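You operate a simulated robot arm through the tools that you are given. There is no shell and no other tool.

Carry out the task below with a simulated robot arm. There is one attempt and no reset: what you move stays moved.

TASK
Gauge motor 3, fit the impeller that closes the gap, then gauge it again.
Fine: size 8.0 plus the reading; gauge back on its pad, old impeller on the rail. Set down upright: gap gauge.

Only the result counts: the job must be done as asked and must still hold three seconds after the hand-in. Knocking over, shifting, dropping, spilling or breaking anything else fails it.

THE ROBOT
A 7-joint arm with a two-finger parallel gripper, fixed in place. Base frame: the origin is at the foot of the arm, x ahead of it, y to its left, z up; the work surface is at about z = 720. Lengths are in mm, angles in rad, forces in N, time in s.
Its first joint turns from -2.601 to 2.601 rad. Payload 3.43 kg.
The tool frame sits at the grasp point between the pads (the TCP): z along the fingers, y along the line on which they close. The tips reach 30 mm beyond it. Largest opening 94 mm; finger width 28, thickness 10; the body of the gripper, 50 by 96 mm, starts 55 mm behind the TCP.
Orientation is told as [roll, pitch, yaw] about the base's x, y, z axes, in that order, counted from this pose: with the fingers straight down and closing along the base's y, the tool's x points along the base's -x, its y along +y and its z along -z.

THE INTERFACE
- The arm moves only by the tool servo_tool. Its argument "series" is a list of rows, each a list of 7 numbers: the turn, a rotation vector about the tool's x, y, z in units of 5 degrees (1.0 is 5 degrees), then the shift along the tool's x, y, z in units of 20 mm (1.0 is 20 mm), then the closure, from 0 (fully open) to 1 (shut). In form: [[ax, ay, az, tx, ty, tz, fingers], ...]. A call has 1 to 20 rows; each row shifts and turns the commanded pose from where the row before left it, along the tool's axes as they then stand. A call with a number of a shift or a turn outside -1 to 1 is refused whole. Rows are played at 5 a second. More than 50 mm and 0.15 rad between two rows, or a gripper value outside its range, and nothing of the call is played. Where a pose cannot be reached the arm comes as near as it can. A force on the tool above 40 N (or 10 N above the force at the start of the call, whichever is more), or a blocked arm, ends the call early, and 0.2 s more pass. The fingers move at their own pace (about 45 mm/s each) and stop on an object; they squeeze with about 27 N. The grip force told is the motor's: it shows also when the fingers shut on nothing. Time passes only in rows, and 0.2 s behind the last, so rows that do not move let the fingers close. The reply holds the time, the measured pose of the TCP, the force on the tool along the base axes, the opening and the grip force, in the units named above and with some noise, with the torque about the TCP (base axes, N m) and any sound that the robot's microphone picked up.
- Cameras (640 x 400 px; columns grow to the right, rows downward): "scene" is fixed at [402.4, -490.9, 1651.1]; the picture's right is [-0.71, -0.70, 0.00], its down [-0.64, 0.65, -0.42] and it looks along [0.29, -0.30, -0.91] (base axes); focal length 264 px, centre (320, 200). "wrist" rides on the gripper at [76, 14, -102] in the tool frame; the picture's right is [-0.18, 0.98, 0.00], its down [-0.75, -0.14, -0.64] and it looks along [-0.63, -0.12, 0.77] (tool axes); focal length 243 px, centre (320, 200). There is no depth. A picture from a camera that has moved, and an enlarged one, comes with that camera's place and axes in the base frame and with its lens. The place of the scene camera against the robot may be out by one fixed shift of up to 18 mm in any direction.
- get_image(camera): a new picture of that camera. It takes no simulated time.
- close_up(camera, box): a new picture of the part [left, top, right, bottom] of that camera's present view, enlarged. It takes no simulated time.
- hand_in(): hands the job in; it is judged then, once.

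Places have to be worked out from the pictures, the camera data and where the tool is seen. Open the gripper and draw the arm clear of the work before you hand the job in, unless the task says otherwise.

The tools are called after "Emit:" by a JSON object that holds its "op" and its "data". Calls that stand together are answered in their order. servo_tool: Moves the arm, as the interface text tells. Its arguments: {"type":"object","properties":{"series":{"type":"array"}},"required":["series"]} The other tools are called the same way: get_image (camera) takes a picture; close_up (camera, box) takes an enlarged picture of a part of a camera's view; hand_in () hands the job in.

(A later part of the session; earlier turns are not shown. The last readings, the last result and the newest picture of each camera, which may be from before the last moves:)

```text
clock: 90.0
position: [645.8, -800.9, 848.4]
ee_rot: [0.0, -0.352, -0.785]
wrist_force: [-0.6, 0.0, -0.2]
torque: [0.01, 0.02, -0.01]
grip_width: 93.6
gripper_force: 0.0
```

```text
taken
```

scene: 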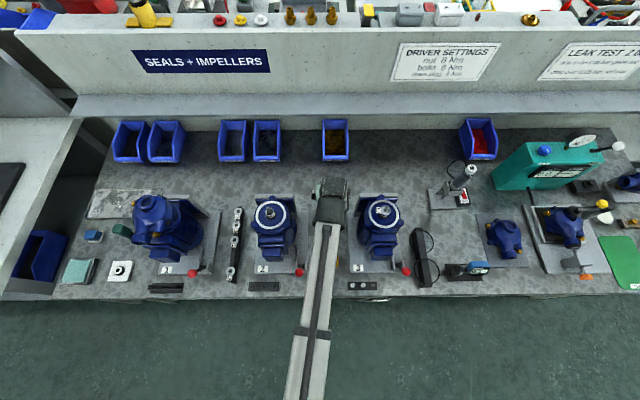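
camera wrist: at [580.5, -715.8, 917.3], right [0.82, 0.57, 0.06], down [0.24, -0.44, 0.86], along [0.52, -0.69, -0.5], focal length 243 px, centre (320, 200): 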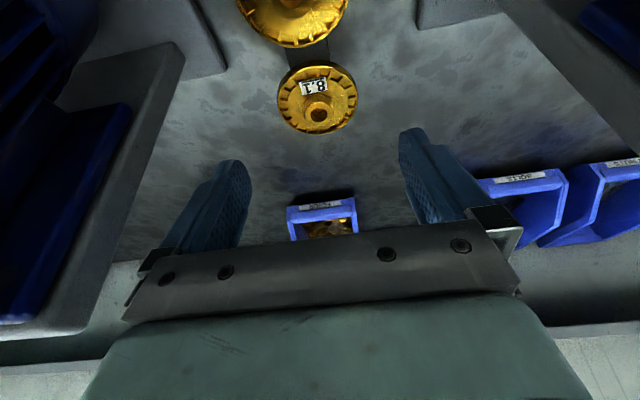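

The arm reaches this pose fully. I take a close-up of the 8.1 to fix its position against the fingers.

Emit:
{"op": "close_up", "data": {"camera": "wrist", "box": [220, 20, 420, 180]}}

```text
2.50 times, centred on (320, 100) of wrist
camera zoom: at [580.5, -715.8, 917.3], right [0.82, 0.57, 0.06], down [0.24, -0.44, 0.86], along [0.52, -0.69, -0.5], focal length 606 px, centre (320, 450)
```

zoom: 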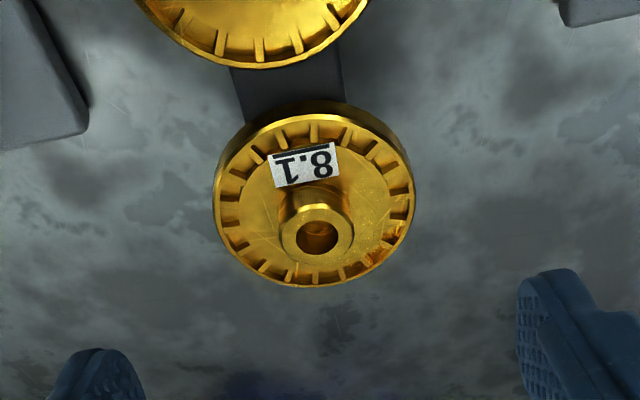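

The 8.1 lies at bench (-107.5, 1034), disc top z≈767. I correct the position and descend most of the way with the fingers open.

Emit:
{"op": "servo_tool", "data": {"series": [[0, 0, 0, -0.2, 0.06, 0.07, 0], [0, 0, 0, -0.197, 0.05, 0.07, 0], [0, 0, 0, 0.214, 0, 0.587, 0], [0, 0, 0, 0.214, 0, 0.587, 0], [0, 0, 0, 0.214, 0, 0.587, 0], [0, 0, 0, 0.214, 0, 0.587, 0], [0, 0, 0, 0, 0, 0, 0]]}}

Emit:
{"op": "get_image", "data": {"camera": "wrist"}}

Emit:
{"op": "close_up", "data": {"camera": "scene", "box": [280, 150, 400, 280]}}

```text
clock: 91.6
position: [655.2, -804.6, 797.6]
ee_rot: [0.001, -0.352, -0.784]
wrist_force: [-0.1, -0.1, 0.2]
torque: [-0.02, -0.01, 0.01]
grip_width: 93.6
gripper_force: 0.0
```

```text
taken
camera wrist: at [589.3, -720.7, 867.3], right [0.82, 0.57, 0.06], down [0.24, -0.44, 0.86], along [0.52, -0.69, -0.5], focal length 243 px, centre (320, 200)
```

wrist: 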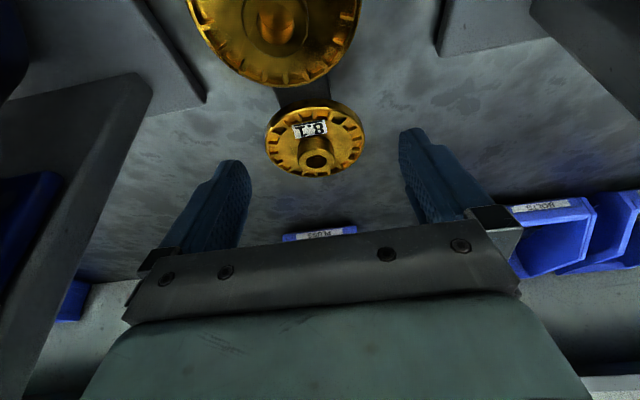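

```text
3.08 times, centred on (340, 215) of scene
camera zoom: at [402.4, -490.9, 1651.1], right [-0.71, -0.7, 0.0], down [-0.64, 0.65, -0.42], along [0.29, -0.3, -0.91], focal length 812 px, centre (258, 154)
```

zoom: 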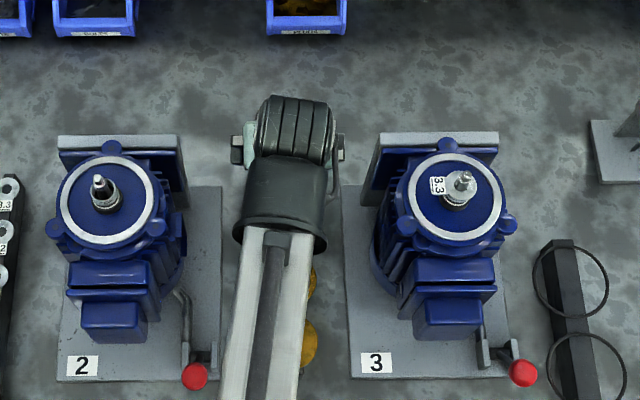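

The fingers straddle the 8.1 properly. I descend the last 27 mm straight down.

Emit:
{"op": "servo_tool", "data": {"series": [[0, 0, 0, 0.171, -0.017, 0.417, 0], [0, 0, 0, 0.171, -0.017, 0.417, 0], [0, 0, 0, 0.171, -0.017, 0.417, 0], [0, 0, 0, 0, 0, 0, 0]]}}

Emit:
{"op": "get_image", "data": {"camera": "wrist"}}

Emit:
{"op": "close_up", "data": {"camera": "wrist", "box": [220, 60, 420, 220]}}

```text
clock: 92.6
position: [653.6, -805.2, 772.9]
ee_rot: [-0.001, -0.351, -0.784]
wrist_force: [0.3, 1.4, 0.5]
torque: [0.02, 0.03, 0.01]
grip_width: 93.9
gripper_force: 0.1
```

```text
taken
camera wrist: at [587.6, -719.6, 841.6], right [0.82, 0.57, 0.06], down [0.24, -0.44, 0.86], along [0.52, -0.69, -0.5], focal length 243 px, centre (320, 200)
```

wrist: 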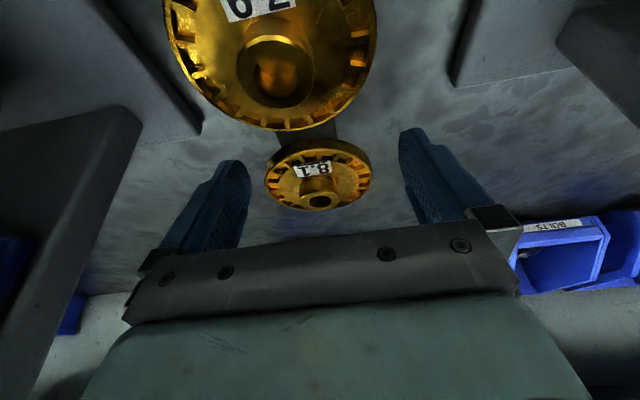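

```text
2.50 times, centred on (320, 140) of wrist
camera zoom: at [587.6, -719.6, 841.6], right [0.82, 0.57, 0.06], down [0.24, -0.44, 0.86], along [0.52, -0.69, -0.5], focal length 606 px, centre (320, 350)
```

zoom: 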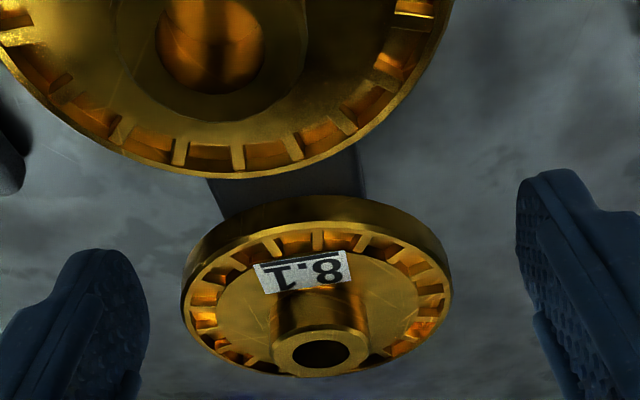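

The 8.1 disc sits on the finger axis, centred between the pads. I close the gripper.

Emit:
{"op": "servo_tool", "data": {"series": [[0, 0, 0, 0, 0, 0, 0.25], [0, 0, 0, 0, 0, 0, 0.35], [0, 0, 0, 0, 0, 0, 1], [0, 0, 0, 0, 0, 0, 1], [0, 0, 0, 0, 0, 0, 1], [0, 0, 0, 0, 0, 0, 1]]}}

Emit:
{"op": "close_up", "data": {"camera": "wrist", "box": [220, 60, 420, 220]}}

```text
clock: 94.0
position: [654.1, -806.3, 772.5]
ee_rot: [0.002, -0.352, -0.786]
wrist_force: [0.0, 0.2, 0.2]
torque: [-0.03, -0.02, -0.01]
grip_width: 59.0
gripper_force: 26.9
```

```text
2.50 times, centred on (320, 140) of wrist
camera zoom: at [587.7, -719.6, 841.8], right [0.82, 0.57, 0.06], down [0.24, -0.44, 0.86], along [0.52, -0.69, -0.5], focal length 606 px, centre (320, 350)
```

zoom: 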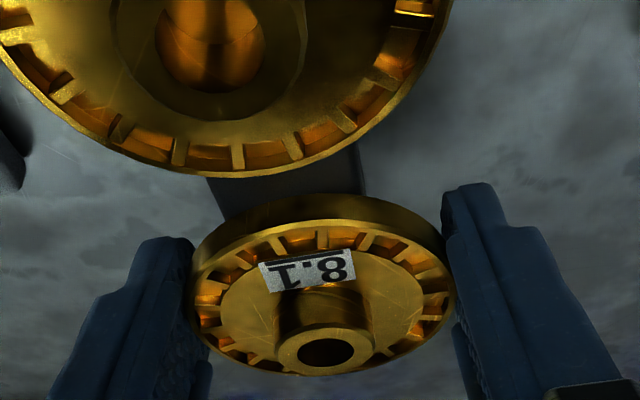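

Gripped at 59.0 mm. I lift straight up slowly and check that the disc stays level.

Emit:
{"op": "servo_tool", "data": {"series": [[0, 0, 0, -0.068, 0, -0.188, 1], [0, 0, 0, -0.137, 0, -0.376, 1], [0, 0, 0, -0.205, 0, -0.564, 1], [0, 0, 0, -0.274, 0, -0.752, 1], [0, 0, 0, -0.342, 0, -0.94, 1], [0, 0, 0, -0.342, 0, -0.94, 1], [0, 0, 0, 0, 0, 0, 1]]}}

Emit:
{"op": "get_image", "data": {"camera": "wrist"}}

Emit:
{"op": "close_up", "data": {"camera": "wrist", "box": [220, 60, 420, 220]}}

```text
clock: 95.6
position: [653.1, -806.1, 851.2]
ee_rot: [0.0, -0.352, -0.785]
wrist_force: [-0.3, -0.2, -1.1]
torque: [0.01, -0.01, 0.01]
grip_width: 58.7
gripper_force: 26.8
```

```text
taken
camera wrist: at [586.5, -720.4, 921.9], right [0.82, 0.57, 0.06], down [0.24, -0.44, 0.86], along [0.52, -0.69, -0.5], focal length 243 px, centre (320, 200)
```

wrist: 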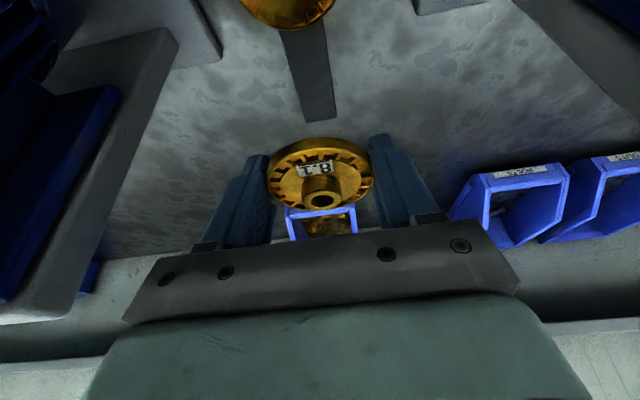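

```text
2.50 times, centred on (320, 140) of wrist
camera zoom: at [586.5, -720.4, 921.9], right [0.82, 0.57, 0.06], down [0.24, -0.44, 0.86], along [0.52, -0.69, -0.5], focal length 606 px, centre (320, 350)
```

zoom: 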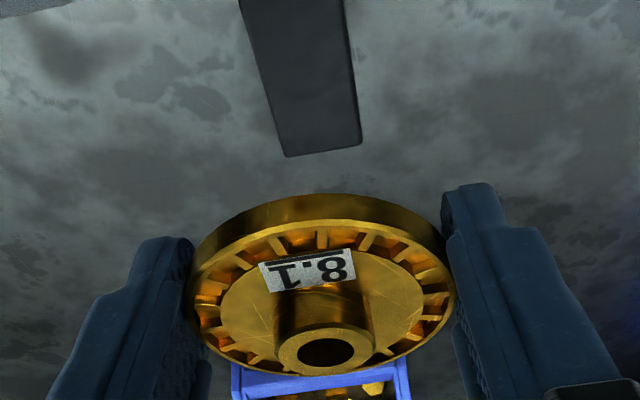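

The disc stayed level in the grip. I take an enlarged look to measure the disc's place relative to the tool.

Emit:
{"op": "close_up", "data": {"camera": "wrist", "box": [260, 130, 380, 220]}}

```text
4.44 times, centred on (320, 175) of wrist
camera zoom: at [586.5, -720.4, 921.9], right [0.82, 0.57, 0.06], down [0.24, -0.44, 0.86], along [0.52, -0.69, -0.5], focal length 1078 px, centre (320, 311)
```

zoom: 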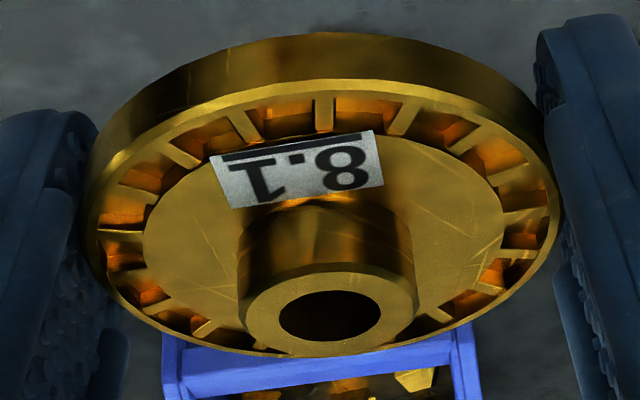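

The disc is held about 6 mm ahead of the TCP in e2, with its top about 6 mm below the TCP. I raise it between the motors and then move above motor 3.

Emit:
{"op": "servo_tool", "data": {"series": [[0, 0, 0, 0.1677, 0, -0.941, 1], [0, 0, 0, 0.1677, 0, -0.941, 1], [0, 0, 0, 0.1677, 0, -0.941, 1], [0, 0, 0, 0.1677, 0, -0.941, 1], [0, 0, 0, 0.1677, 0, -0.941, 1], [0, 0, 0, 0.1677, 0, -0.941, 1], [0, 0, 0, 0.1677, 0, -0.941, 1], [0, 0, 0, 0.1677, 0, -0.941, 1], [0, 0, 0, 0.1677, 0, -0.941, 1], [0, 0, 0, 0.1677, 0, -0.941, 1], [0, 0, 0, 0.1677, 0, -0.941, 1], [0, 0, 0, 0.1677, 0, -0.941, 1], [0, 0, 0, 0, 0, 0, 1]]}}

Emit:
{"op": "servo_tool", "data": {"series": [[0, 0, 0, 0, -0.949, 0, 1], [0, 0, 0, 0, -0.949, 0, 1], [0, 0, 0, 0, -0.949, 0, 1], [0, 0, 0, 0, -0.949, 0, 1], [0, 0, 0, 0, -0.949, 0, 1], [0, 0, 0, 0, -0.949, 0, 1], [0, 0, 0, 0, -0.949, 0, 1], [0, 0, 0, 0, -0.949, 0, 1], [0, 0, 0, 0, 0, 0, 1]]}}

Emit:
{"op": "get_image", "data": {"camera": "wrist"}}

Emit:
{"op": "close_up", "data": {"camera": "wrist", "box": [240, 70, 400, 220]}}

Emit:
{"op": "get_image", "data": {"camera": "scene"}}

```text
clock: 98.4
position: [571.8, -724.0, 1049.7]
ee_rot: [0.001, -0.351, -0.786]
wrist_force: [0.4, 0.9, -1.1]
torque: [0.01, -0.02, 0.02]
grip_width: 59.0
gripper_force: 26.8
```

```text
clock: 100.4
position: [462.2, -831.5, 1049.8]
ee_rot: [0.0, -0.352, -0.785]
wrist_force: [0.1, 0.7, -2.0]
torque: [-0.02, 0.0, 0.01]
grip_width: 58.8
gripper_force: 27.3
```

```text
taken
camera wrist: at [396.2, -745.4, 1119.9], right [0.82, 0.57, 0.06], down [0.24, -0.44, 0.86], along [0.52, -0.69, -0.5], focal length 243 px, centre (320, 200)
```

wrist: 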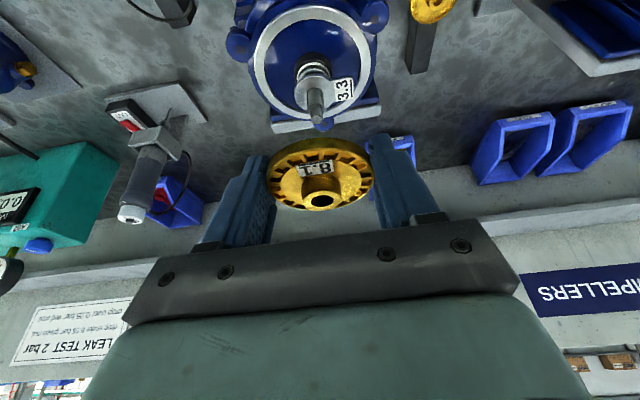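

```text
2.67 times, centred on (320, 145) of wrist
camera zoom: at [396.2, -745.4, 1119.9], right [0.82, 0.57, 0.06], down [0.24, -0.44, 0.86], along [0.52, -0.69, -0.5], focal length 647 px, centre (320, 347)
```

zoom: 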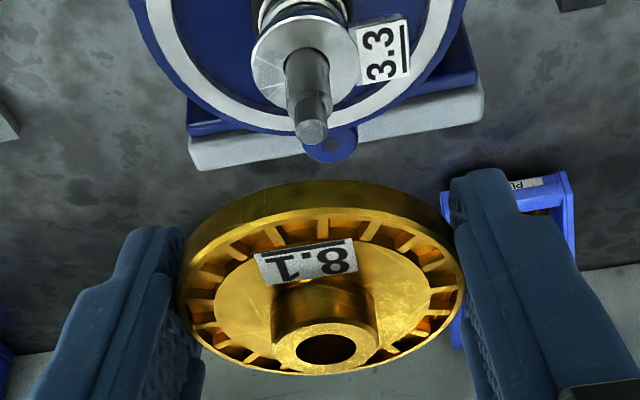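

```text
taken
```

scene: 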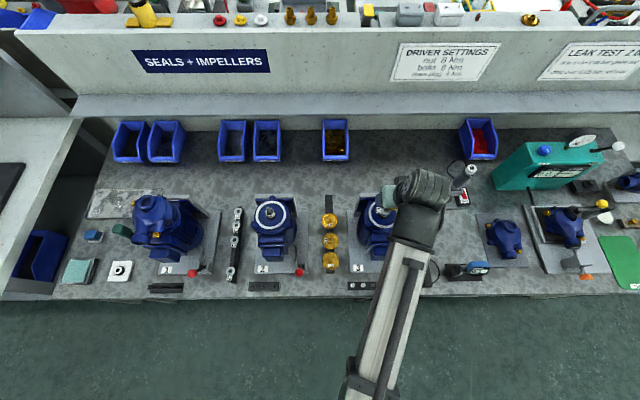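

In this view the shaft tip sits about 2.5 mm further out in e2 and 0.5 mm further in e1 than the bore. I correct that and descend to just above the shaft tip.

Emit:
{"op": "servo_tool", "data": {"series": [[0, 0, 0, -0.1175, 0.025, 0.0428, 1], [0, 0, 0, 0.217, 0, 0.595, 1], [0, 0, 0, 0.217, 0, 0.595, 1], [0, 0, 0, 0.217, 0, 0.595, 1], [0, 0, 0, 0, 0, 0, 1]]}}

Emit:
{"op": "get_image", "data": {"camera": "wrist"}}

Emit:
{"op": "close_up", "data": {"camera": "wrist", "box": [240, 70, 400, 220]}}

Emit:
{"op": "close_up", "data": {"camera": "scene", "box": [340, 170, 430, 240]}}

```text
clock: 101.6
position: [467.3, -832.7, 1012.2]
ee_rot: [-0.001, -0.353, -0.783]
wrist_force: [-0.6, 0.3, -0.4]
torque: [0.02, 0.02, 0.02]
grip_width: 59.2
gripper_force: 27.0
```

```text
taken
camera wrist: at [400.6, -747.2, 1081.7], right [0.82, 0.57, 0.06], down [0.24, -0.44, 0.86], along [0.52, -0.69, -0.5], focal length 243 px, centre (320, 200)
```

wrist: 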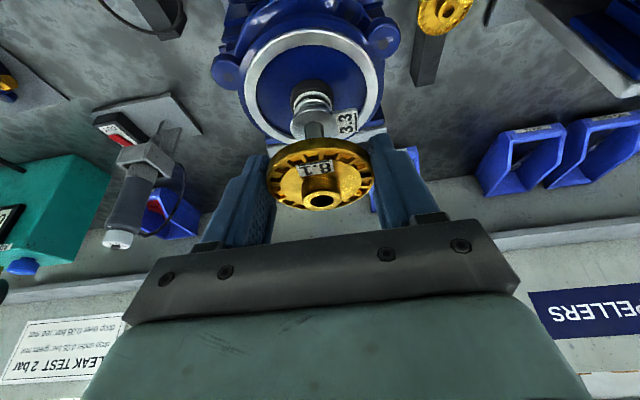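

```text
2.67 times, centred on (320, 145) of wrist
camera zoom: at [400.6, -747.2, 1081.7], right [0.82, 0.57, 0.06], down [0.24, -0.44, 0.86], along [0.52, -0.69, -0.5], focal length 647 px, centre (320, 347)
```

zoom: 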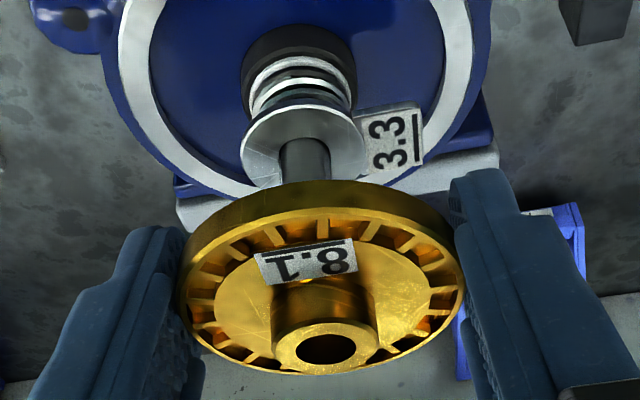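

```text
5.71 times, centred on (385, 205) of scene
camera zoom: at [402.4, -490.9, 1651.1], right [-0.71, -0.7, 0.0], down [-0.64, 0.65, -0.42], along [0.29, -0.3, -0.91], focal length 1508 px, centre (-51, 171)
```

zoom: 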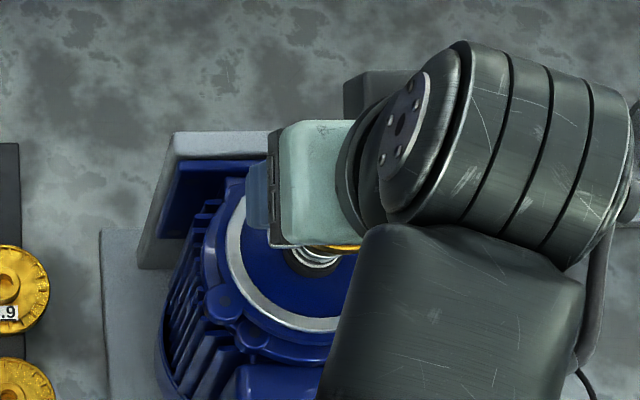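

The shaft is seen about 1.6 mm to the -e1 side of the bore axis. I enlarge the ring and shaft to measure the remaining offset before going lower.

Emit:
{"op": "close_up", "data": {"camera": "wrist", "box": [230, 15, 400, 125]}}

Emit:
{"op": "close_up", "data": {"camera": "wrist", "box": [255, 125, 385, 215]}}

```text
3.64 times, centred on (315, 70) of wrist
camera zoom: at [400.6, -747.2, 1081.7], right [0.82, 0.57, 0.06], down [0.24, -0.44, 0.86], along [0.52, -0.69, -0.5], focal length 882 px, centre (338, 673)
```

zoom: 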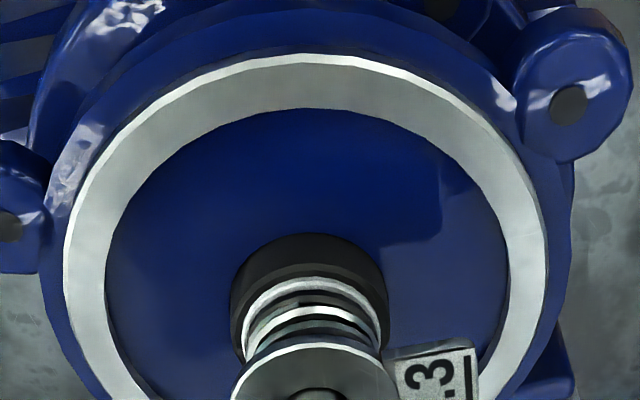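

```text
4.44 times, centred on (320, 170) of wrist
camera zoom: at [400.6, -747.2, 1081.7], right [0.82, 0.57, 0.06], down [0.24, -0.44, 0.86], along [0.52, -0.69, -0.5], focal length 1078 px, centre (320, 333)
```

zoom: 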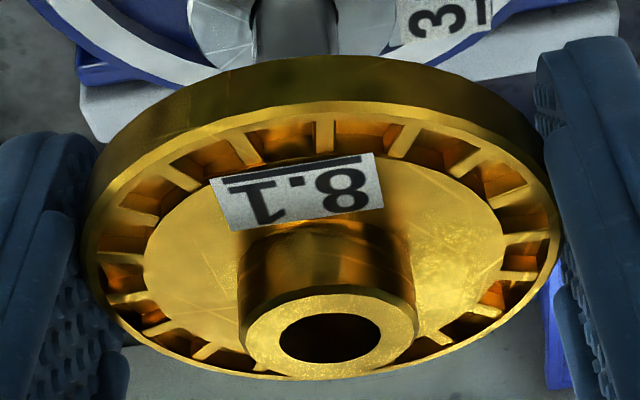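

The e2 alignment is within about 1 mm and e1 needs -1.6 mm. I shift, let it settle, and check the camera pose again.

Emit:
{"op": "servo_tool", "data": {"series": [[0, 0, 0, 0, -0.08, 0, 1], [0, 0, 0, 0, 0, 0, 1], [0, 0, 0, 0, 0, 0, 1]]}}

Emit:
{"op": "close_up", "data": {"camera": "wrist", "box": [240, 70, 400, 220]}}

Emit:
{"op": "close_up", "data": {"camera": "wrist", "box": [230, 15, 400, 125]}}

```text
clock: 102.4
position: [465.5, -833.1, 1012.2]
ee_rot: [0.0, -0.35, -0.785]
wrist_force: [0.3, -0.5, -1.6]
torque: [-0.01, 0.02, -0.04]
grip_width: 58.7
gripper_force: 27.6
```

```text
2.67 times, centred on (320, 145) of wrist
camera zoom: at [399.5, -748.2, 1081.9], right [0.82, 0.57, 0.06], down [0.24, -0.44, 0.86], along [0.52, -0.69, -0.5], focal length 647 px, centre (320, 347)
```

zoom: 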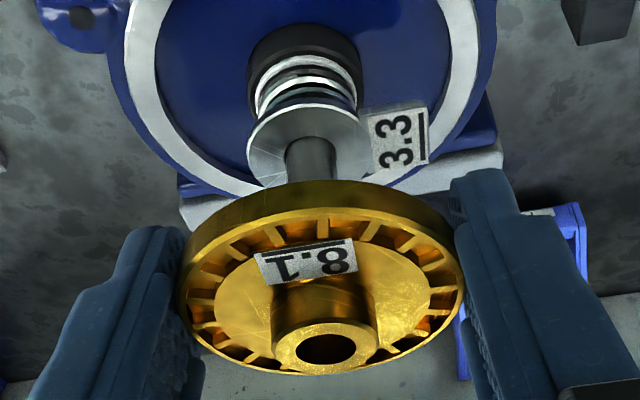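

```text
3.64 times, centred on (315, 70) of wrist
camera zoom: at [399.5, -748.2, 1081.9], right [0.82, 0.57, 0.06], down [0.24, -0.44, 0.86], along [0.52, -0.69, -0.5], focal length 882 px, centre (338, 673)
```

zoom: 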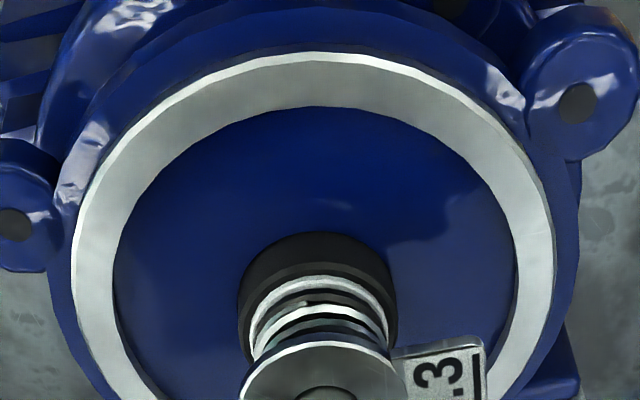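

The shaft is now on the bore axis line. I descend gently in 2 mm steps toward the shaft tip.

Emit:
{"op": "servo_tool", "data": {"series": [[0, 0, 0, 0.0342, 0, 0.094, 1], [0, 0, 0, 0.0342, 0, 0.094, 1], [0, 0, 0, 0.0342, 0, 0.094, 1], [0, 0, 0, 0.0342, 0, 0.094, 1], [0, 0, 0, 0, 0, 0, 1]]}}

Emit:
{"op": "close_up", "data": {"camera": "wrist", "box": [240, 70, 400, 220]}}

```text
clock: 103.6
position: [464.9, -834.1, 1004.1]
ee_rot: [0.001, -0.351, -0.786]
wrist_force: [-0.8, -0.4, -1.7]
torque: [0.03, -0.01, 0.02]
grip_width: 58.8
gripper_force: 26.5
```

```text
2.67 times, centred on (320, 145) of wrist
camera zoom: at [399.0, -747.8, 1073.0], right [0.82, 0.57, 0.06], down [0.24, -0.44, 0.86], along [0.52, -0.69, -0.5], focal length 647 px, centre (320, 347)
```

zoom: 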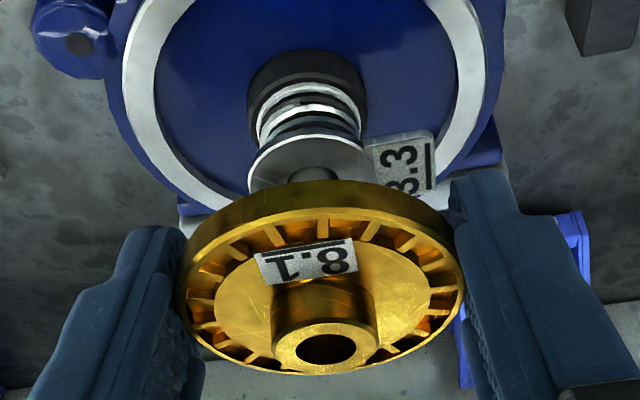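

No contact yet at z≈1004. I continue in 1 mm steps.

Emit:
{"op": "servo_tool", "data": {"series": [[0, 0, 0, 0.0171, 0, 0.047, 1], [0, 0, 0, 0.0171, 0, 0.047, 1], [0, 0, 0, 0.0171, 0, 0.047, 1], [0, 0, 0, 0, 0, 0, 1]]}}

Emit:
{"op": "close_up", "data": {"camera": "wrist", "box": [255, 125, 385, 215]}}

```text
clock: 104.6
position: [465.2, -832.6, 1000.3]
ee_rot: [-0.001, -0.352, -0.786]
wrist_force: [0.0, -0.2, -0.6]
torque: [-0.02, -0.02, 0.0]
grip_width: 58.9
gripper_force: 26.9
```

```text
4.44 times, centred on (320, 170) of wrist
camera zoom: at [399.4, -748.0, 1070.2], right [0.82, 0.57, 0.06], down [0.24, -0.44, 0.86], along [0.52, -0.69, -0.5], focal length 1078 px, centre (320, 333)
```

zoom: 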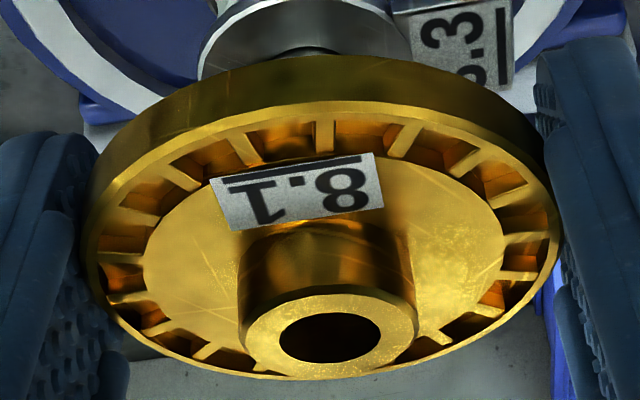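

Still no contact. I take two more 1 mm steps.

Emit:
{"op": "servo_tool", "data": {"series": [[0, 0, 0, 0.0171, 0, 0.047, 1], [0, 0, 0, 0.0171, 0, 0.047, 1], [0, 0, 0, 0, 0, 0, 1]]}}

Emit:
{"op": "close_up", "data": {"camera": "wrist", "box": [255, 125, 385, 215]}}

```text
clock: 105.4
position: [463.2, -833.0, 998.8]
ee_rot: [0.0, -0.35, -0.786]
wrist_force: [0.4, 0.7, -1.7]
torque: [-0.01, 0.01, 0.03]
grip_width: 59.2
gripper_force: 27.0
```

```text
4.44 times, centred on (320, 170) of wrist
camera zoom: at [398.7, -748.1, 1068.7], right [0.82, 0.57, 0.06], down [0.24, -0.44, 0.86], along [0.52, -0.69, -0.5], focal length 1078 px, centre (320, 333)
```

zoom: 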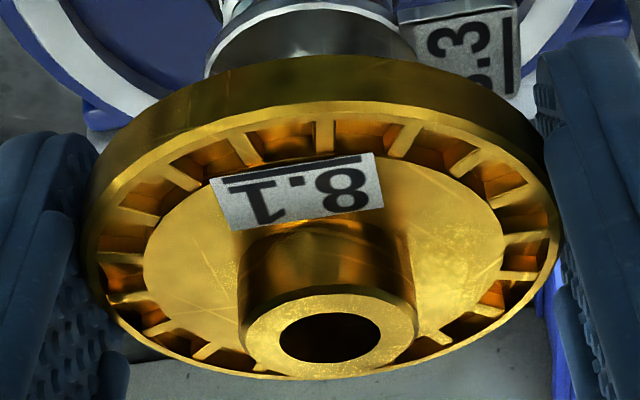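

No contact force at 998.8, so the shaft seems to be entering the bore. I continue in 1 mm steps.

Emit:
{"op": "servo_tool", "data": {"series": [[0, 0, 0, 0.0171, 0, 0.047, 1], [0, 0, 0, 0.0171, 0, 0.047, 1], [0, 0, 0, 0.0171, 0, 0.047, 1], [0, 0, 0, 0, 0, 0, 1]]}}

Emit:
{"op": "close_up", "data": {"camera": "wrist", "box": [255, 125, 385, 215]}}

```text
clock: 106.4
position: [465.7, -832.6, 995.8]
ee_rot: [0.001, -0.351, -0.785]
wrist_force: [0.3, 0.2, -1.5]
torque: [0.02, 0.03, 0.01]
grip_width: 59.1
gripper_force: 27.2
```

```text
4.44 times, centred on (320, 170) of wrist
camera zoom: at [399.6, -748.8, 1066.0], right [0.82, 0.57, 0.06], down [0.24, -0.44, 0.86], along [0.52, -0.69, -0.5], focal length 1078 px, centre (320, 333)
```

zoom: 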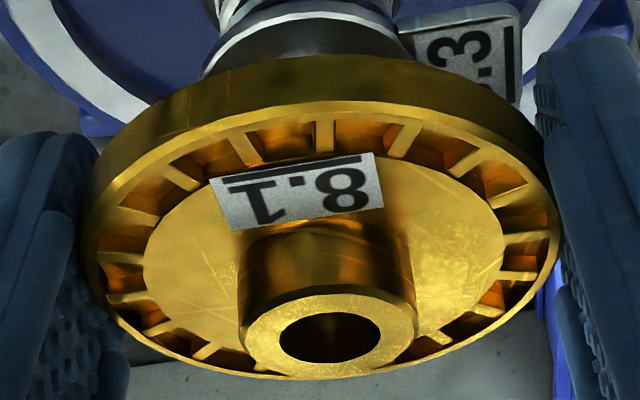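

Still free at 995.8, with the disc bottom already below the tip height, so the shaft is in the bore. I continue gently and watch the lateral forces.

Emit:
{"op": "servo_tool", "data": {"series": [[0, 0, 0, 0.0171, 0, 0.047, 1], [0, 0, 0, 0.0171, 0, 0.047, 1], [0, 0, 0, 0.0171, 0, 0.047, 1], [0, 0, 0, 0, 0, 0, 1]]}}

Emit:
{"op": "close_up", "data": {"camera": "wrist", "box": [240, 70, 400, 220]}}

```text
clock: 107.4
position: [464.4, -834.0, 993.5]
ee_rot: [0.001, -0.351, -0.786]
wrist_force: [-1.3, -0.4, -1.3]
torque: [0.02, -0.02, -0.01]
grip_width: 58.9
gripper_force: 26.9
```

```text
2.67 times, centred on (320, 145) of wrist
camera zoom: at [399.2, -748.5, 1063.5], right [0.82, 0.57, 0.06], down [0.24, -0.44, 0.86], along [0.52, -0.69, -0.5], focal length 647 px, centre (320, 347)
```

zoom: 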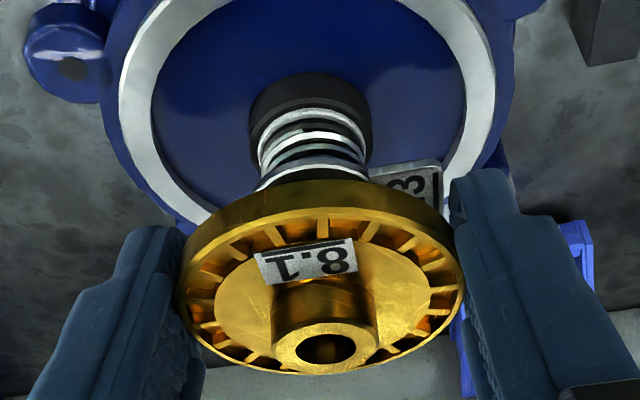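

I zoom on the bore to look for the shaft tip inside it.

Emit:
{"op": "close_up", "data": {"camera": "wrist", "box": [300, 180, 350, 215]}}

```text
11.43 times, centred on (325, 198) of wrist
camera zoom: at [399.2, -748.5, 1063.5], right [0.82, 0.57, 0.06], down [0.24, -0.44, 0.86], along [0.52, -0.69, -0.5], focal length 2773 px, centre (263, 229)
```

zoom: 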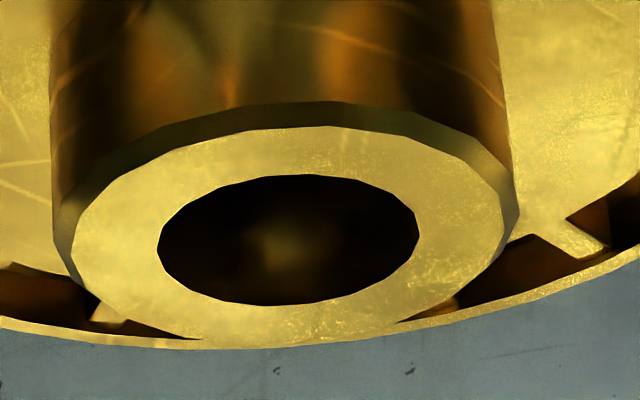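

The bore wall is visible and clean. I continue downward in 1 mm steps.

Emit:
{"op": "servo_tool", "data": {"series": [[0, 0, 0, 0.0171, 0, 0.047, 1], [0, 0, 0, 0.0171, 0, 0.047, 1], [0, 0, 0, 0.0171, 0, 0.047, 1], [0, 0, 0, 0, 0, 0, 1]]}}

Emit:
{"op": "close_up", "data": {"camera": "wrist", "box": [300, 180, 350, 215]}}

```text
clock: 108.4
position: [464.8, -834.0, 989.7]
ee_rot: [0.0, -0.352, -0.785]
wrist_force: [-0.4, 0.0, -1.3]
torque: [0.01, 0.01, -0.02]
grip_width: 58.9
gripper_force: 26.8
```

```text
11.43 times, centred on (325, 198) of wrist
camera zoom: at [399.1, -748.5, 1060.0], right [0.82, 0.57, 0.06], down [0.24, -0.44, 0.86], along [0.52, -0.69, -0.5], focal length 2773 px, centre (263, 229)
```

zoom: 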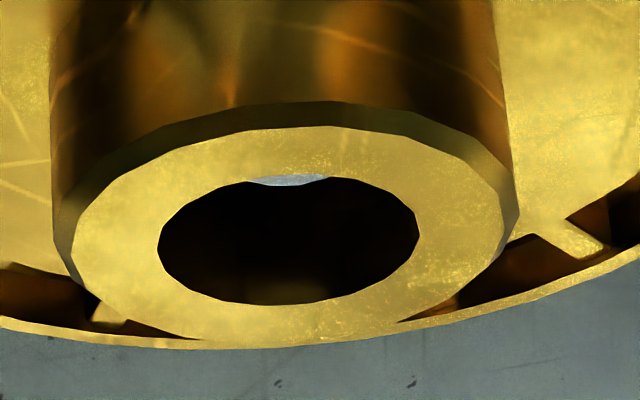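

The shaft tip's bright end face now shows inside the bore, centred sideways. I continue toward the seat.

Emit:
{"op": "servo_tool", "data": {"series": [[0, 0, 0, 0.0171, 0, 0.047, 1], [0, 0, 0, 0.0171, 0, 0.047, 1], [0, 0, 0, 0.0171, 0, 0.047, 1], [0, 0, 0, 0, 0, 0, 1]]}}

Emit:
{"op": "close_up", "data": {"camera": "wrist", "box": [300, 180, 350, 215]}}

```text
clock: 109.4
position: [464.5, -832.7, 988.5]
ee_rot: [-0.001, -0.352, -0.786]
wrist_force: [-0.8, -0.2, -0.5]
torque: [-0.01, 0.03, -0.01]
grip_width: 59.2
gripper_force: 27.1
```

```text
11.43 times, centred on (325, 198) of wrist
camera zoom: at [399.0, -748.3, 1057.4], right [0.82, 0.57, 0.06], down [0.24, -0.44, 0.86], along [0.52, -0.69, -0.5], focal length 2773 px, centre (263, 229)
```

zoom: 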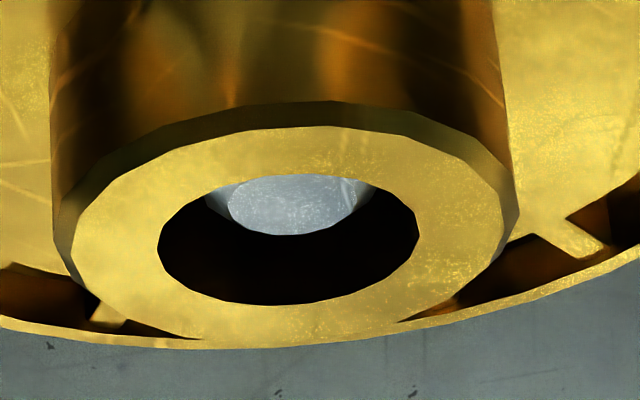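

The tip is centred sideways in the bore. I continue down another 3 mm.

Emit:
{"op": "servo_tool", "data": {"series": [[0, 0, 0, 0.0171, 0, 0.047, 1], [0, 0, 0, 0.0171, 0, 0.047, 1], [0, 0, 0, 0.0171, 0, 0.047, 1], [0, 0, 0, 0, 0, 0, 1]]}}

Emit:
{"op": "close_up", "data": {"camera": "wrist", "box": [300, 180, 350, 215]}}

Emit:
{"op": "close_up", "data": {"camera": "wrist", "box": [240, 70, 400, 220]}}

```text
clock: 110.4
position: [465.0, -834.1, 984.8]
ee_rot: [0.002, -0.35, -0.786]
wrist_force: [-0.5, -0.2, -0.9]
torque: [0.01, -0.01, 0.02]
grip_width: 59.1
gripper_force: 26.8
```

```text
11.43 times, centred on (325, 198) of wrist
camera zoom: at [399.6, -748.7, 1054.5], right [0.82, 0.57, 0.06], down [0.24, -0.44, 0.86], along [0.52, -0.69, -0.5], focal length 2773 px, centre (263, 229)
```

zoom: 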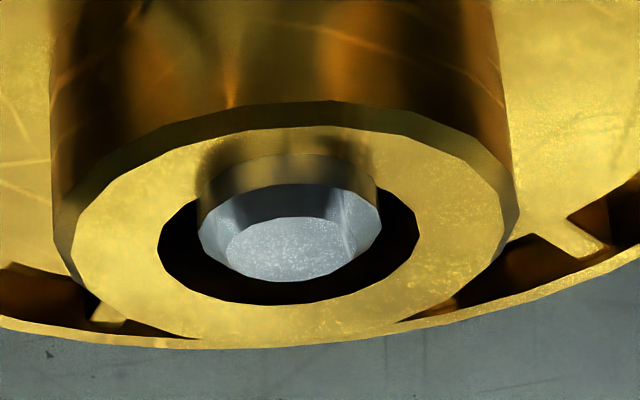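

```text
2.67 times, centred on (320, 145) of wrist
camera zoom: at [399.6, -748.7, 1054.5], right [0.82, 0.57, 0.06], down [0.24, -0.44, 0.86], along [0.52, -0.69, -0.5], focal length 647 px, centre (320, 347)
```

zoom: 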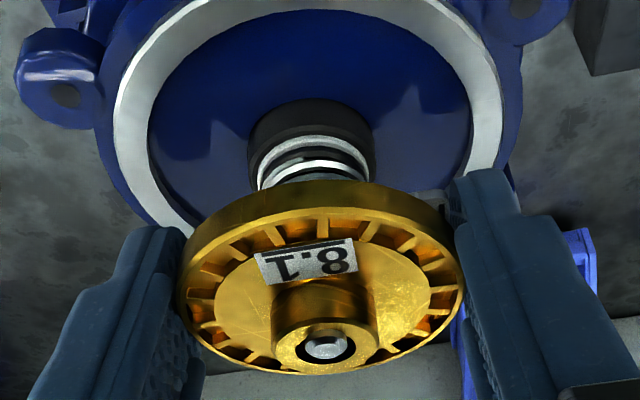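

The shaft protrudes through the bore with clear space around it. I lower the rest in small steps until it seats.

Emit:
{"op": "servo_tool", "data": {"series": [[0, 0, 0, 0.0171, 0, 0.047, 1], [0, 0, 0, 0.0171, 0, 0.047, 1], [0, 0, 0, 0, 0, 0, 1]]}}

Emit:
{"op": "close_up", "data": {"camera": "wrist", "box": [240, 70, 400, 220]}}

```text
clock: 111.2
position: [464.4, -834.5, 982.9]
ee_rot: [0.0, -0.352, -0.785]
wrist_force: [-0.1, -0.3, -0.4]
torque: [0.02, -0.03, -0.01]
grip_width: 59.1
gripper_force: 27.3
```

```text
2.67 times, centred on (320, 145) of wrist
camera zoom: at [398.9, -748.7, 1052.8], right [0.82, 0.57, 0.06], down [0.24, -0.44, 0.86], along [0.52, -0.69, -0.5], focal length 647 px, centre (320, 347)
```

zoom: 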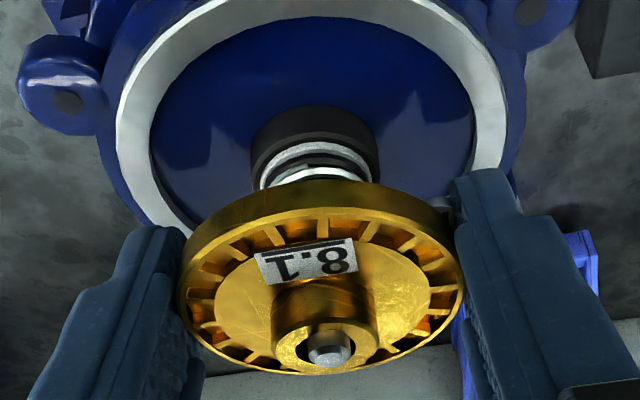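

Not seated yet. Next 1 mm.

Emit:
{"op": "servo_tool", "data": {"series": [[0, 0, 0, 0.0171, 0, 0.047, 1], [0, 0, 0, 0, 0, 0, 1]]}}

```text
clock: 111.8
position: [466.4, -833.8, 982.0]
ee_rot: [-0.001, -0.351, -0.784]
wrist_force: [0.6, 1.0, -1.0]
torque: [0.0, -0.01, -0.03]
grip_width: 59.1
gripper_force: 26.9
```

Still free. Another 1 mm.

Emit:
{"op": "servo_tool", "data": {"series": [[0, 0, 0, 0.0171, 0, 0.047, 1], [0, 0, 0, 0, 0, 0, 1]]}}

Emit:
{"op": "close_up", "data": {"camera": "wrist", "box": [240, 70, 400, 220]}}

```text
clock: 112.4
position: [465.0, -834.8, 982.8]
ee_rot: [-0.002, -0.35, -0.787]
wrist_force: [-0.5, 0.3, -1.5]
torque: [0.05, 0.0, -0.01]
grip_width: 59.3
gripper_force: 26.4
```

```text
2.67 times, centred on (320, 145) of wrist
camera zoom: at [399.1, -749.2, 1050.8], right [0.82, 0.57, 0.06], down [0.24, -0.44, 0.86], along [0.52, -0.69, -0.5], focal length 647 px, centre (320, 347)
```

zoom: 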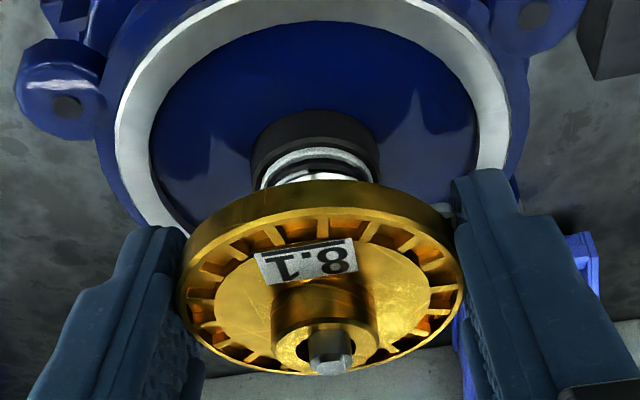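

Still hanging (-1.5 N). Another 1 mm.

Emit:
{"op": "servo_tool", "data": {"series": [[0, 0, 0, 0.0171, 0, 0.047, 1], [0, 0, 0, 0, 0, 0, 1]]}}

```text
clock: 113.0
position: [464.2, -834.1, 979.8]
ee_rot: [-0.001, -0.351, -0.783]
wrist_force: [-1.0, -0.1, -1.0]
torque: [-0.03, -0.01, 0.0]
grip_width: 59.0
gripper_force: 26.6
```

Still free. Another 1 mm.

Emit:
{"op": "servo_tool", "data": {"series": [[0, 0, 0, 0.0171, 0, 0.047, 1], [0, 0, 0, 0, 0, 0, 1]]}}

Emit:
{"op": "close_up", "data": {"camera": "wrist", "box": [240, 70, 400, 220]}}

```text
clock: 113.6
position: [463.5, -834.6, 979.7]
ee_rot: [0.0, -0.35, -0.786]
wrist_force: [1.2, 0.1, -0.8]
torque: [0.03, 0.01, -0.01]
grip_width: 59.1
gripper_force: 27.4
```

```text
2.67 times, centred on (320, 145) of wrist
camera zoom: at [399.0, -748.7, 1049.1], right [0.82, 0.57, 0.06], down [0.24, -0.44, 0.86], along [0.52, -0.69, -0.5], focal length 647 px, centre (320, 347)
```

zoom: 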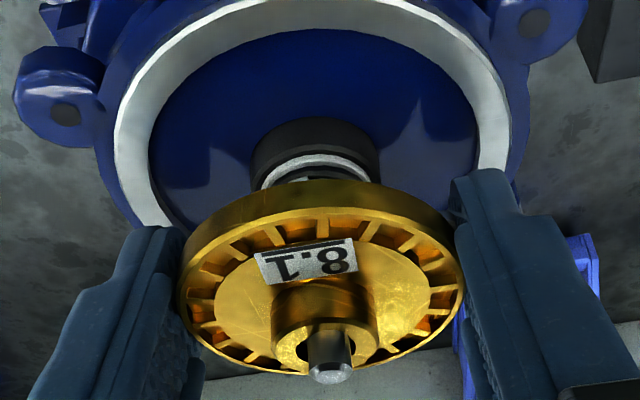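

It should seat about here. Two more careful 0.6 mm steps, watching the force.

Emit:
{"op": "servo_tool", "data": {"series": [[0, 0, 0, 0.0103, 0, 0.0282, 1], [0, 0, 0, 0, 0, 0, 1], [0, 0, 0, 0, 0, 0, 1]]}}

```text
clock: 114.4
position: [466.6, -834.7, 978.5]
ee_rot: [0.001, -0.353, -0.786]
wrist_force: [-1.1, -0.2, 5.3]
torque: [-0.02, -0.01, 0.02]
grip_width: 58.9
gripper_force: 27.1
```

Contact at +5.3 N, so the impeller is seated. I open the fingers slowly.

Emit:
{"op": "servo_tool", "data": {"series": [[0, 0, 0, 0, 0, 0, 0.36], [0, 0, 0, 0, 0, 0, 0.3], [0, 0, 0, 0, 0, 0, 0.2], [0, 0, 0, 0, 0, 0, 0.1], [0, 0, 0, 0, 0, 0, 0], [0, 0, 0, 0, 0, 0, 0], [0, 0, 0, 0, 0, 0, 0]]}}

Emit:
{"op": "close_up", "data": {"camera": "wrist", "box": [240, 70, 400, 220]}}

```text
clock: 116.0
position: [465.0, -834.6, 978.6]
ee_rot: [0.0, -0.352, -0.786]
wrist_force: [-0.7, 0.3, 0.4]
torque: [-0.01, -0.01, 0.0]
grip_width: 93.9
gripper_force: 0.1
```

```text
2.67 times, centred on (320, 145) of wrist
camera zoom: at [399.2, -748.8, 1048.6], right [0.82, 0.57, 0.06], down [0.24, -0.44, 0.86], along [0.52, -0.69, -0.5], focal length 647 px, centre (320, 347)
```

zoom: 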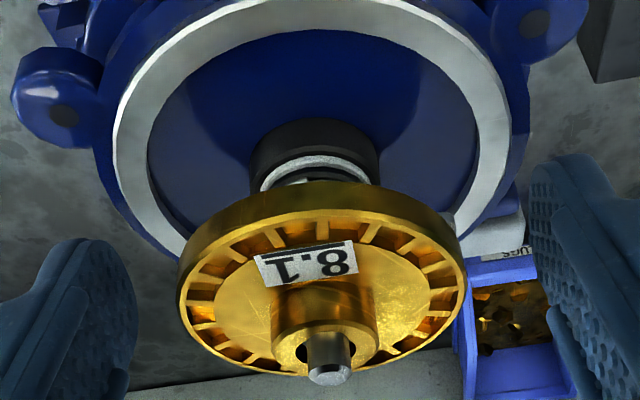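

The 8.1 stands on the shaft, level. I withdraw straight up and then turn the tool back to vertical.

Emit:
{"op": "servo_tool", "data": {"series": [[0, 0, 0, -0.171, 0, -0.47, 0], [0, 0, 0, -0.3, 0, -0.825, 0], [0, 0, 0, -0.342, 0, -0.94, 0], [0, 0, 0, -0.342, 0, -0.94, 0], [0, 0, 0, -0.342, 0, -0.94, 0], [0, 0, 0, -0.342, 0, -0.94, 0], [0, 0, 0, -0.342, 0, -0.94, 0], [0, 0, 0, -0.342, 0, -0.94, 0], [0, 1, 0, 0, 0, 0, 0], [0, 1, 0, 0, 0, 0, 0], [0, 1, 0, 0, 0, 0, 0], [0, 1, 0, 0, 0, 0, 0], [0, 0, 0, 0, 0, 0, 0]]}}

Emit:
{"op": "get_image", "data": {"camera": "wrist"}}

Emit:
{"op": "close_up", "data": {"camera": "wrist", "box": [230, 20, 430, 180]}}

```text
clock: 118.8
position: [465.3, -833.2, 1126.6]
ee_rot: [-0.001, -0.002, -0.785]
wrist_force: [0.8, 0.3, -0.2]
torque: [-0.02, 0.02, 0.01]
grip_width: 94.1
gripper_force: 0.1
```

```text
taken
camera wrist: at [420.4, -769.8, 1227.9], right [0.83, 0.56, 0.0], down [0.43, -0.63, 0.64], along [0.36, -0.53, -0.77], focal length 243 px, centre (320, 200)
```

wrist: 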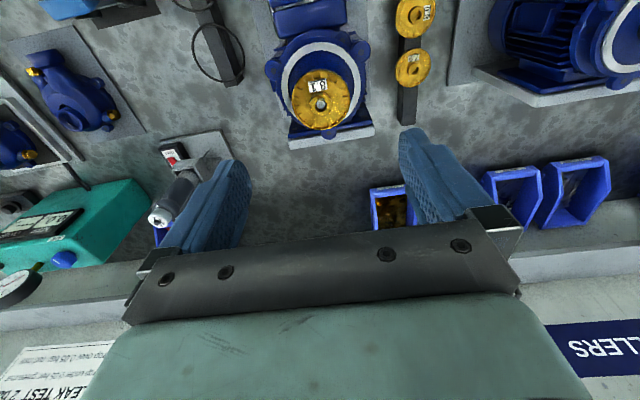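

```text
2.50 times, centred on (330, 100) of wrist
camera zoom: at [420.4, -769.8, 1227.9], right [0.83, 0.56, 0.0], down [0.43, -0.63, 0.64], along [0.36, -0.53, -0.77], focal length 606 px, centre (295, 450)
```

zoom: 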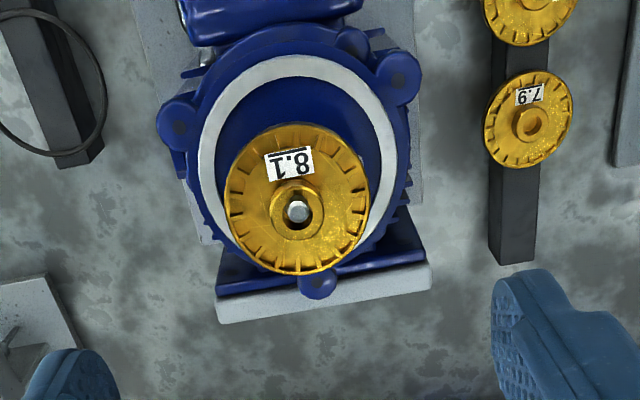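

The 8.1 sits squarely on the shaft. I return to the gauge for the second measurement.

Emit:
{"op": "servo_tool", "data": {"series": [[0, 0, 0, 0.416, -0.969, 0, 0], [0, 0, 0, 0.416, -0.969, 0, 0], [0, 0, 0, 0.416, -0.969, 0, 0], [0, 0, 0, 0.416, -0.969, 0, 0], [0, 0, 0, 0.416, -0.969, 0, 0], [0, 0, 0, 0.416, -0.969, 0, 0], [0, 0, 0, 0.416, -0.969, 0, 0], [0, 0, 0, 0.416, -0.969, 0, 0], [0, 0, 0, 0.416, -0.969, 0.9, 0], [0, 0, 0, 0.416, -0.969, 0.9, 0], [0, 0, 0, 0.416, -0.969, 0.9, 0], [0, 0, 0, 0.416, -0.969, 0.9, 0], [0, 0, 0, 0.416, -0.969, 0.9, 0], [0, 0, 0, 0.416, -0.969, 0.9, 0], [0, 0, 0, 0.416, -0.969, 0.9, 0], [0, 0, 0, 0.416, -0.969, 0.9, 0], [0, 0, 0, 0, 0, 0, 0]]}}

Emit:
{"op": "servo_tool", "data": {"series": [[0, 0, 0, 0, 0, 0.9, 0], [0, 0, 0, 0, 0, 0.9, 0], [0, 0, 0, 0, 0, 0.9, 0], [0, 0, 0, 0, 0, 0.9, 0], [0, 0, 0, 0, 0, 0.9, 0], [0, 0, 0, 0, 0, 0.9, 0], [0, 0, 0, 0, 0, 0, 0]]}}

Emit:
{"op": "close_up", "data": {"camera": "wrist", "box": [200, 30, 440, 230]}}

```text
clock: 122.4
position: [152.2, -958.3, 983.4]
ee_rot: [0.0, -0.003, -0.786]
wrist_force: [0.0, -0.4, 0.0]
torque: [-0.02, 0.03, -0.02]
grip_width: 94.1
gripper_force: 0.1
```

```text
clock: 124.0
position: [150.0, -958.5, 874.0]
ee_rot: [0.0, -0.003, -0.786]
wrist_force: [0.4, -0.8, -0.6]
torque: [0.01, 0.0, 0.02]
grip_width: 94.0
gripper_force: 0.0
```

```text
2.00 times, centred on (320, 130) of wrist
camera zoom: at [107.3, -894.5, 975.9], right [0.83, 0.56, 0.0], down [0.43, -0.63, 0.64], along [0.36, -0.53, -0.77], focal length 485 px, centre (320, 340)
```

zoom: 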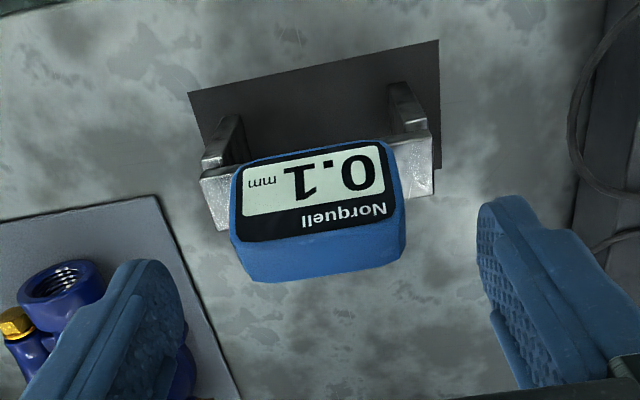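

The view matches the first approach. I descend 50 mm around the head and trim a tiny pitch residue.

Emit:
{"op": "servo_tool", "data": {"series": [[0, 0.034, 0, 0, 0, 0.6, 0], [0, 0, 0, 0, 0, 0.6, 0], [0, 0, 0, 0, 0, 0.6, 0], [0, 0, 0, 0, 0, 0.6, 0], [0, 0, 0, 0, 0, 0.12, 0], [0, 0, 0, 0, 0, 0, 0]]}}

Emit:
{"op": "close_up", "data": {"camera": "wrist", "box": [200, 20, 440, 220]}}

```text
clock: 125.4
position: [152.0, -959.9, 822.5]
ee_rot: [0.002, 0.001, -0.785]
wrist_force: [0.6, -0.4, 0.1]
torque: [-0.01, -0.03, -0.05]
grip_width: 94.1
gripper_force: 0.1
```

```text
2.00 times, centred on (320, 120) of wrist
camera zoom: at [107.6, -895.6, 925.5], right [0.83, 0.56, 0.0], down [0.43, -0.63, 0.64], along [0.36, -0.53, -0.77], focal length 485 px, centre (320, 360)
```

zoom: 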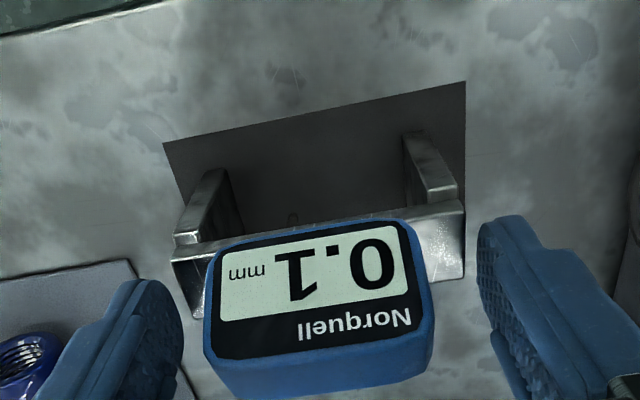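

I close on the head.

Emit:
{"op": "servo_tool", "data": {"series": [[0, 0, 0, 0, 0, 0, 0.25], [0, 0, 0, 0, 0, 0, 0.32], [0, 0, 0, 0, 0, 0, 1], [0, 0, 0, 0, 0, 0, 1], [0, 0, 0, 0, 0, 0, 1], [0, 0, 0, 0, 0, 0, 1]]}}

Emit:
{"op": "servo_tool", "data": {"series": [[0, 0, 0, 0, 0, -0.3, 1], [0, 0, 0, 0, 0, -0.7, 1], [0, 0, 0, 0, 0, -1, 1], [0, 0, 0, 0, 0, -1, 1], [0, 0, 0, 0, 0, -1, 1], [0, 0, 0, 0, 0, -1, 1], [0, 0, 0, 0, 0, -1, 1], [0, 0, 0, 0, 0, -1, 1], [0, 0, 0, 0, 0, 0, 1]]}}

Emit:
{"op": "close_up", "data": {"camera": "wrist", "box": [200, 20, 440, 220]}}

```text
clock: 126.8
position: [151.4, -958.5, 823.6]
ee_rot: [0.001, 0.0, -0.787]
wrist_force: [-0.1, -0.6, 0.4]
torque: [-0.03, 0.0, 0.01]
grip_width: 63.0
gripper_force: 26.9
```

```text
clock: 128.8
position: [152.4, -958.4, 965.0]
ee_rot: [0.0, 0.0, -0.784]
wrist_force: [0.1, 0.1, -2.6]
torque: [0.0, 0.02, 0.0]
grip_width: 63.0
gripper_force: 26.9
```

```text
2.00 times, centred on (320, 120) of wrist
camera zoom: at [107.8, -895.7, 1066.1], right [0.83, 0.56, 0.0], down [0.43, -0.63, 0.64], along [0.36, -0.53, -0.77], focal length 485 px, centre (320, 360)
```

zoom: 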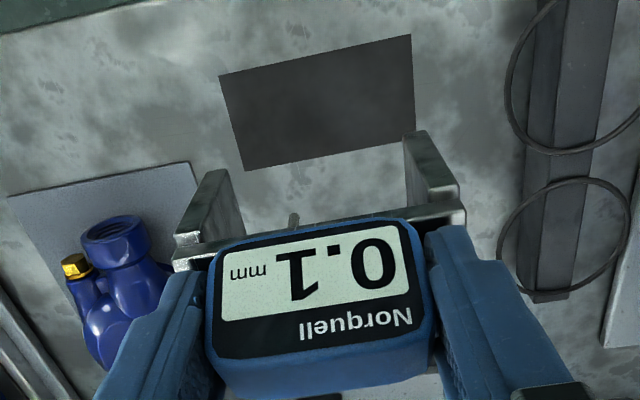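

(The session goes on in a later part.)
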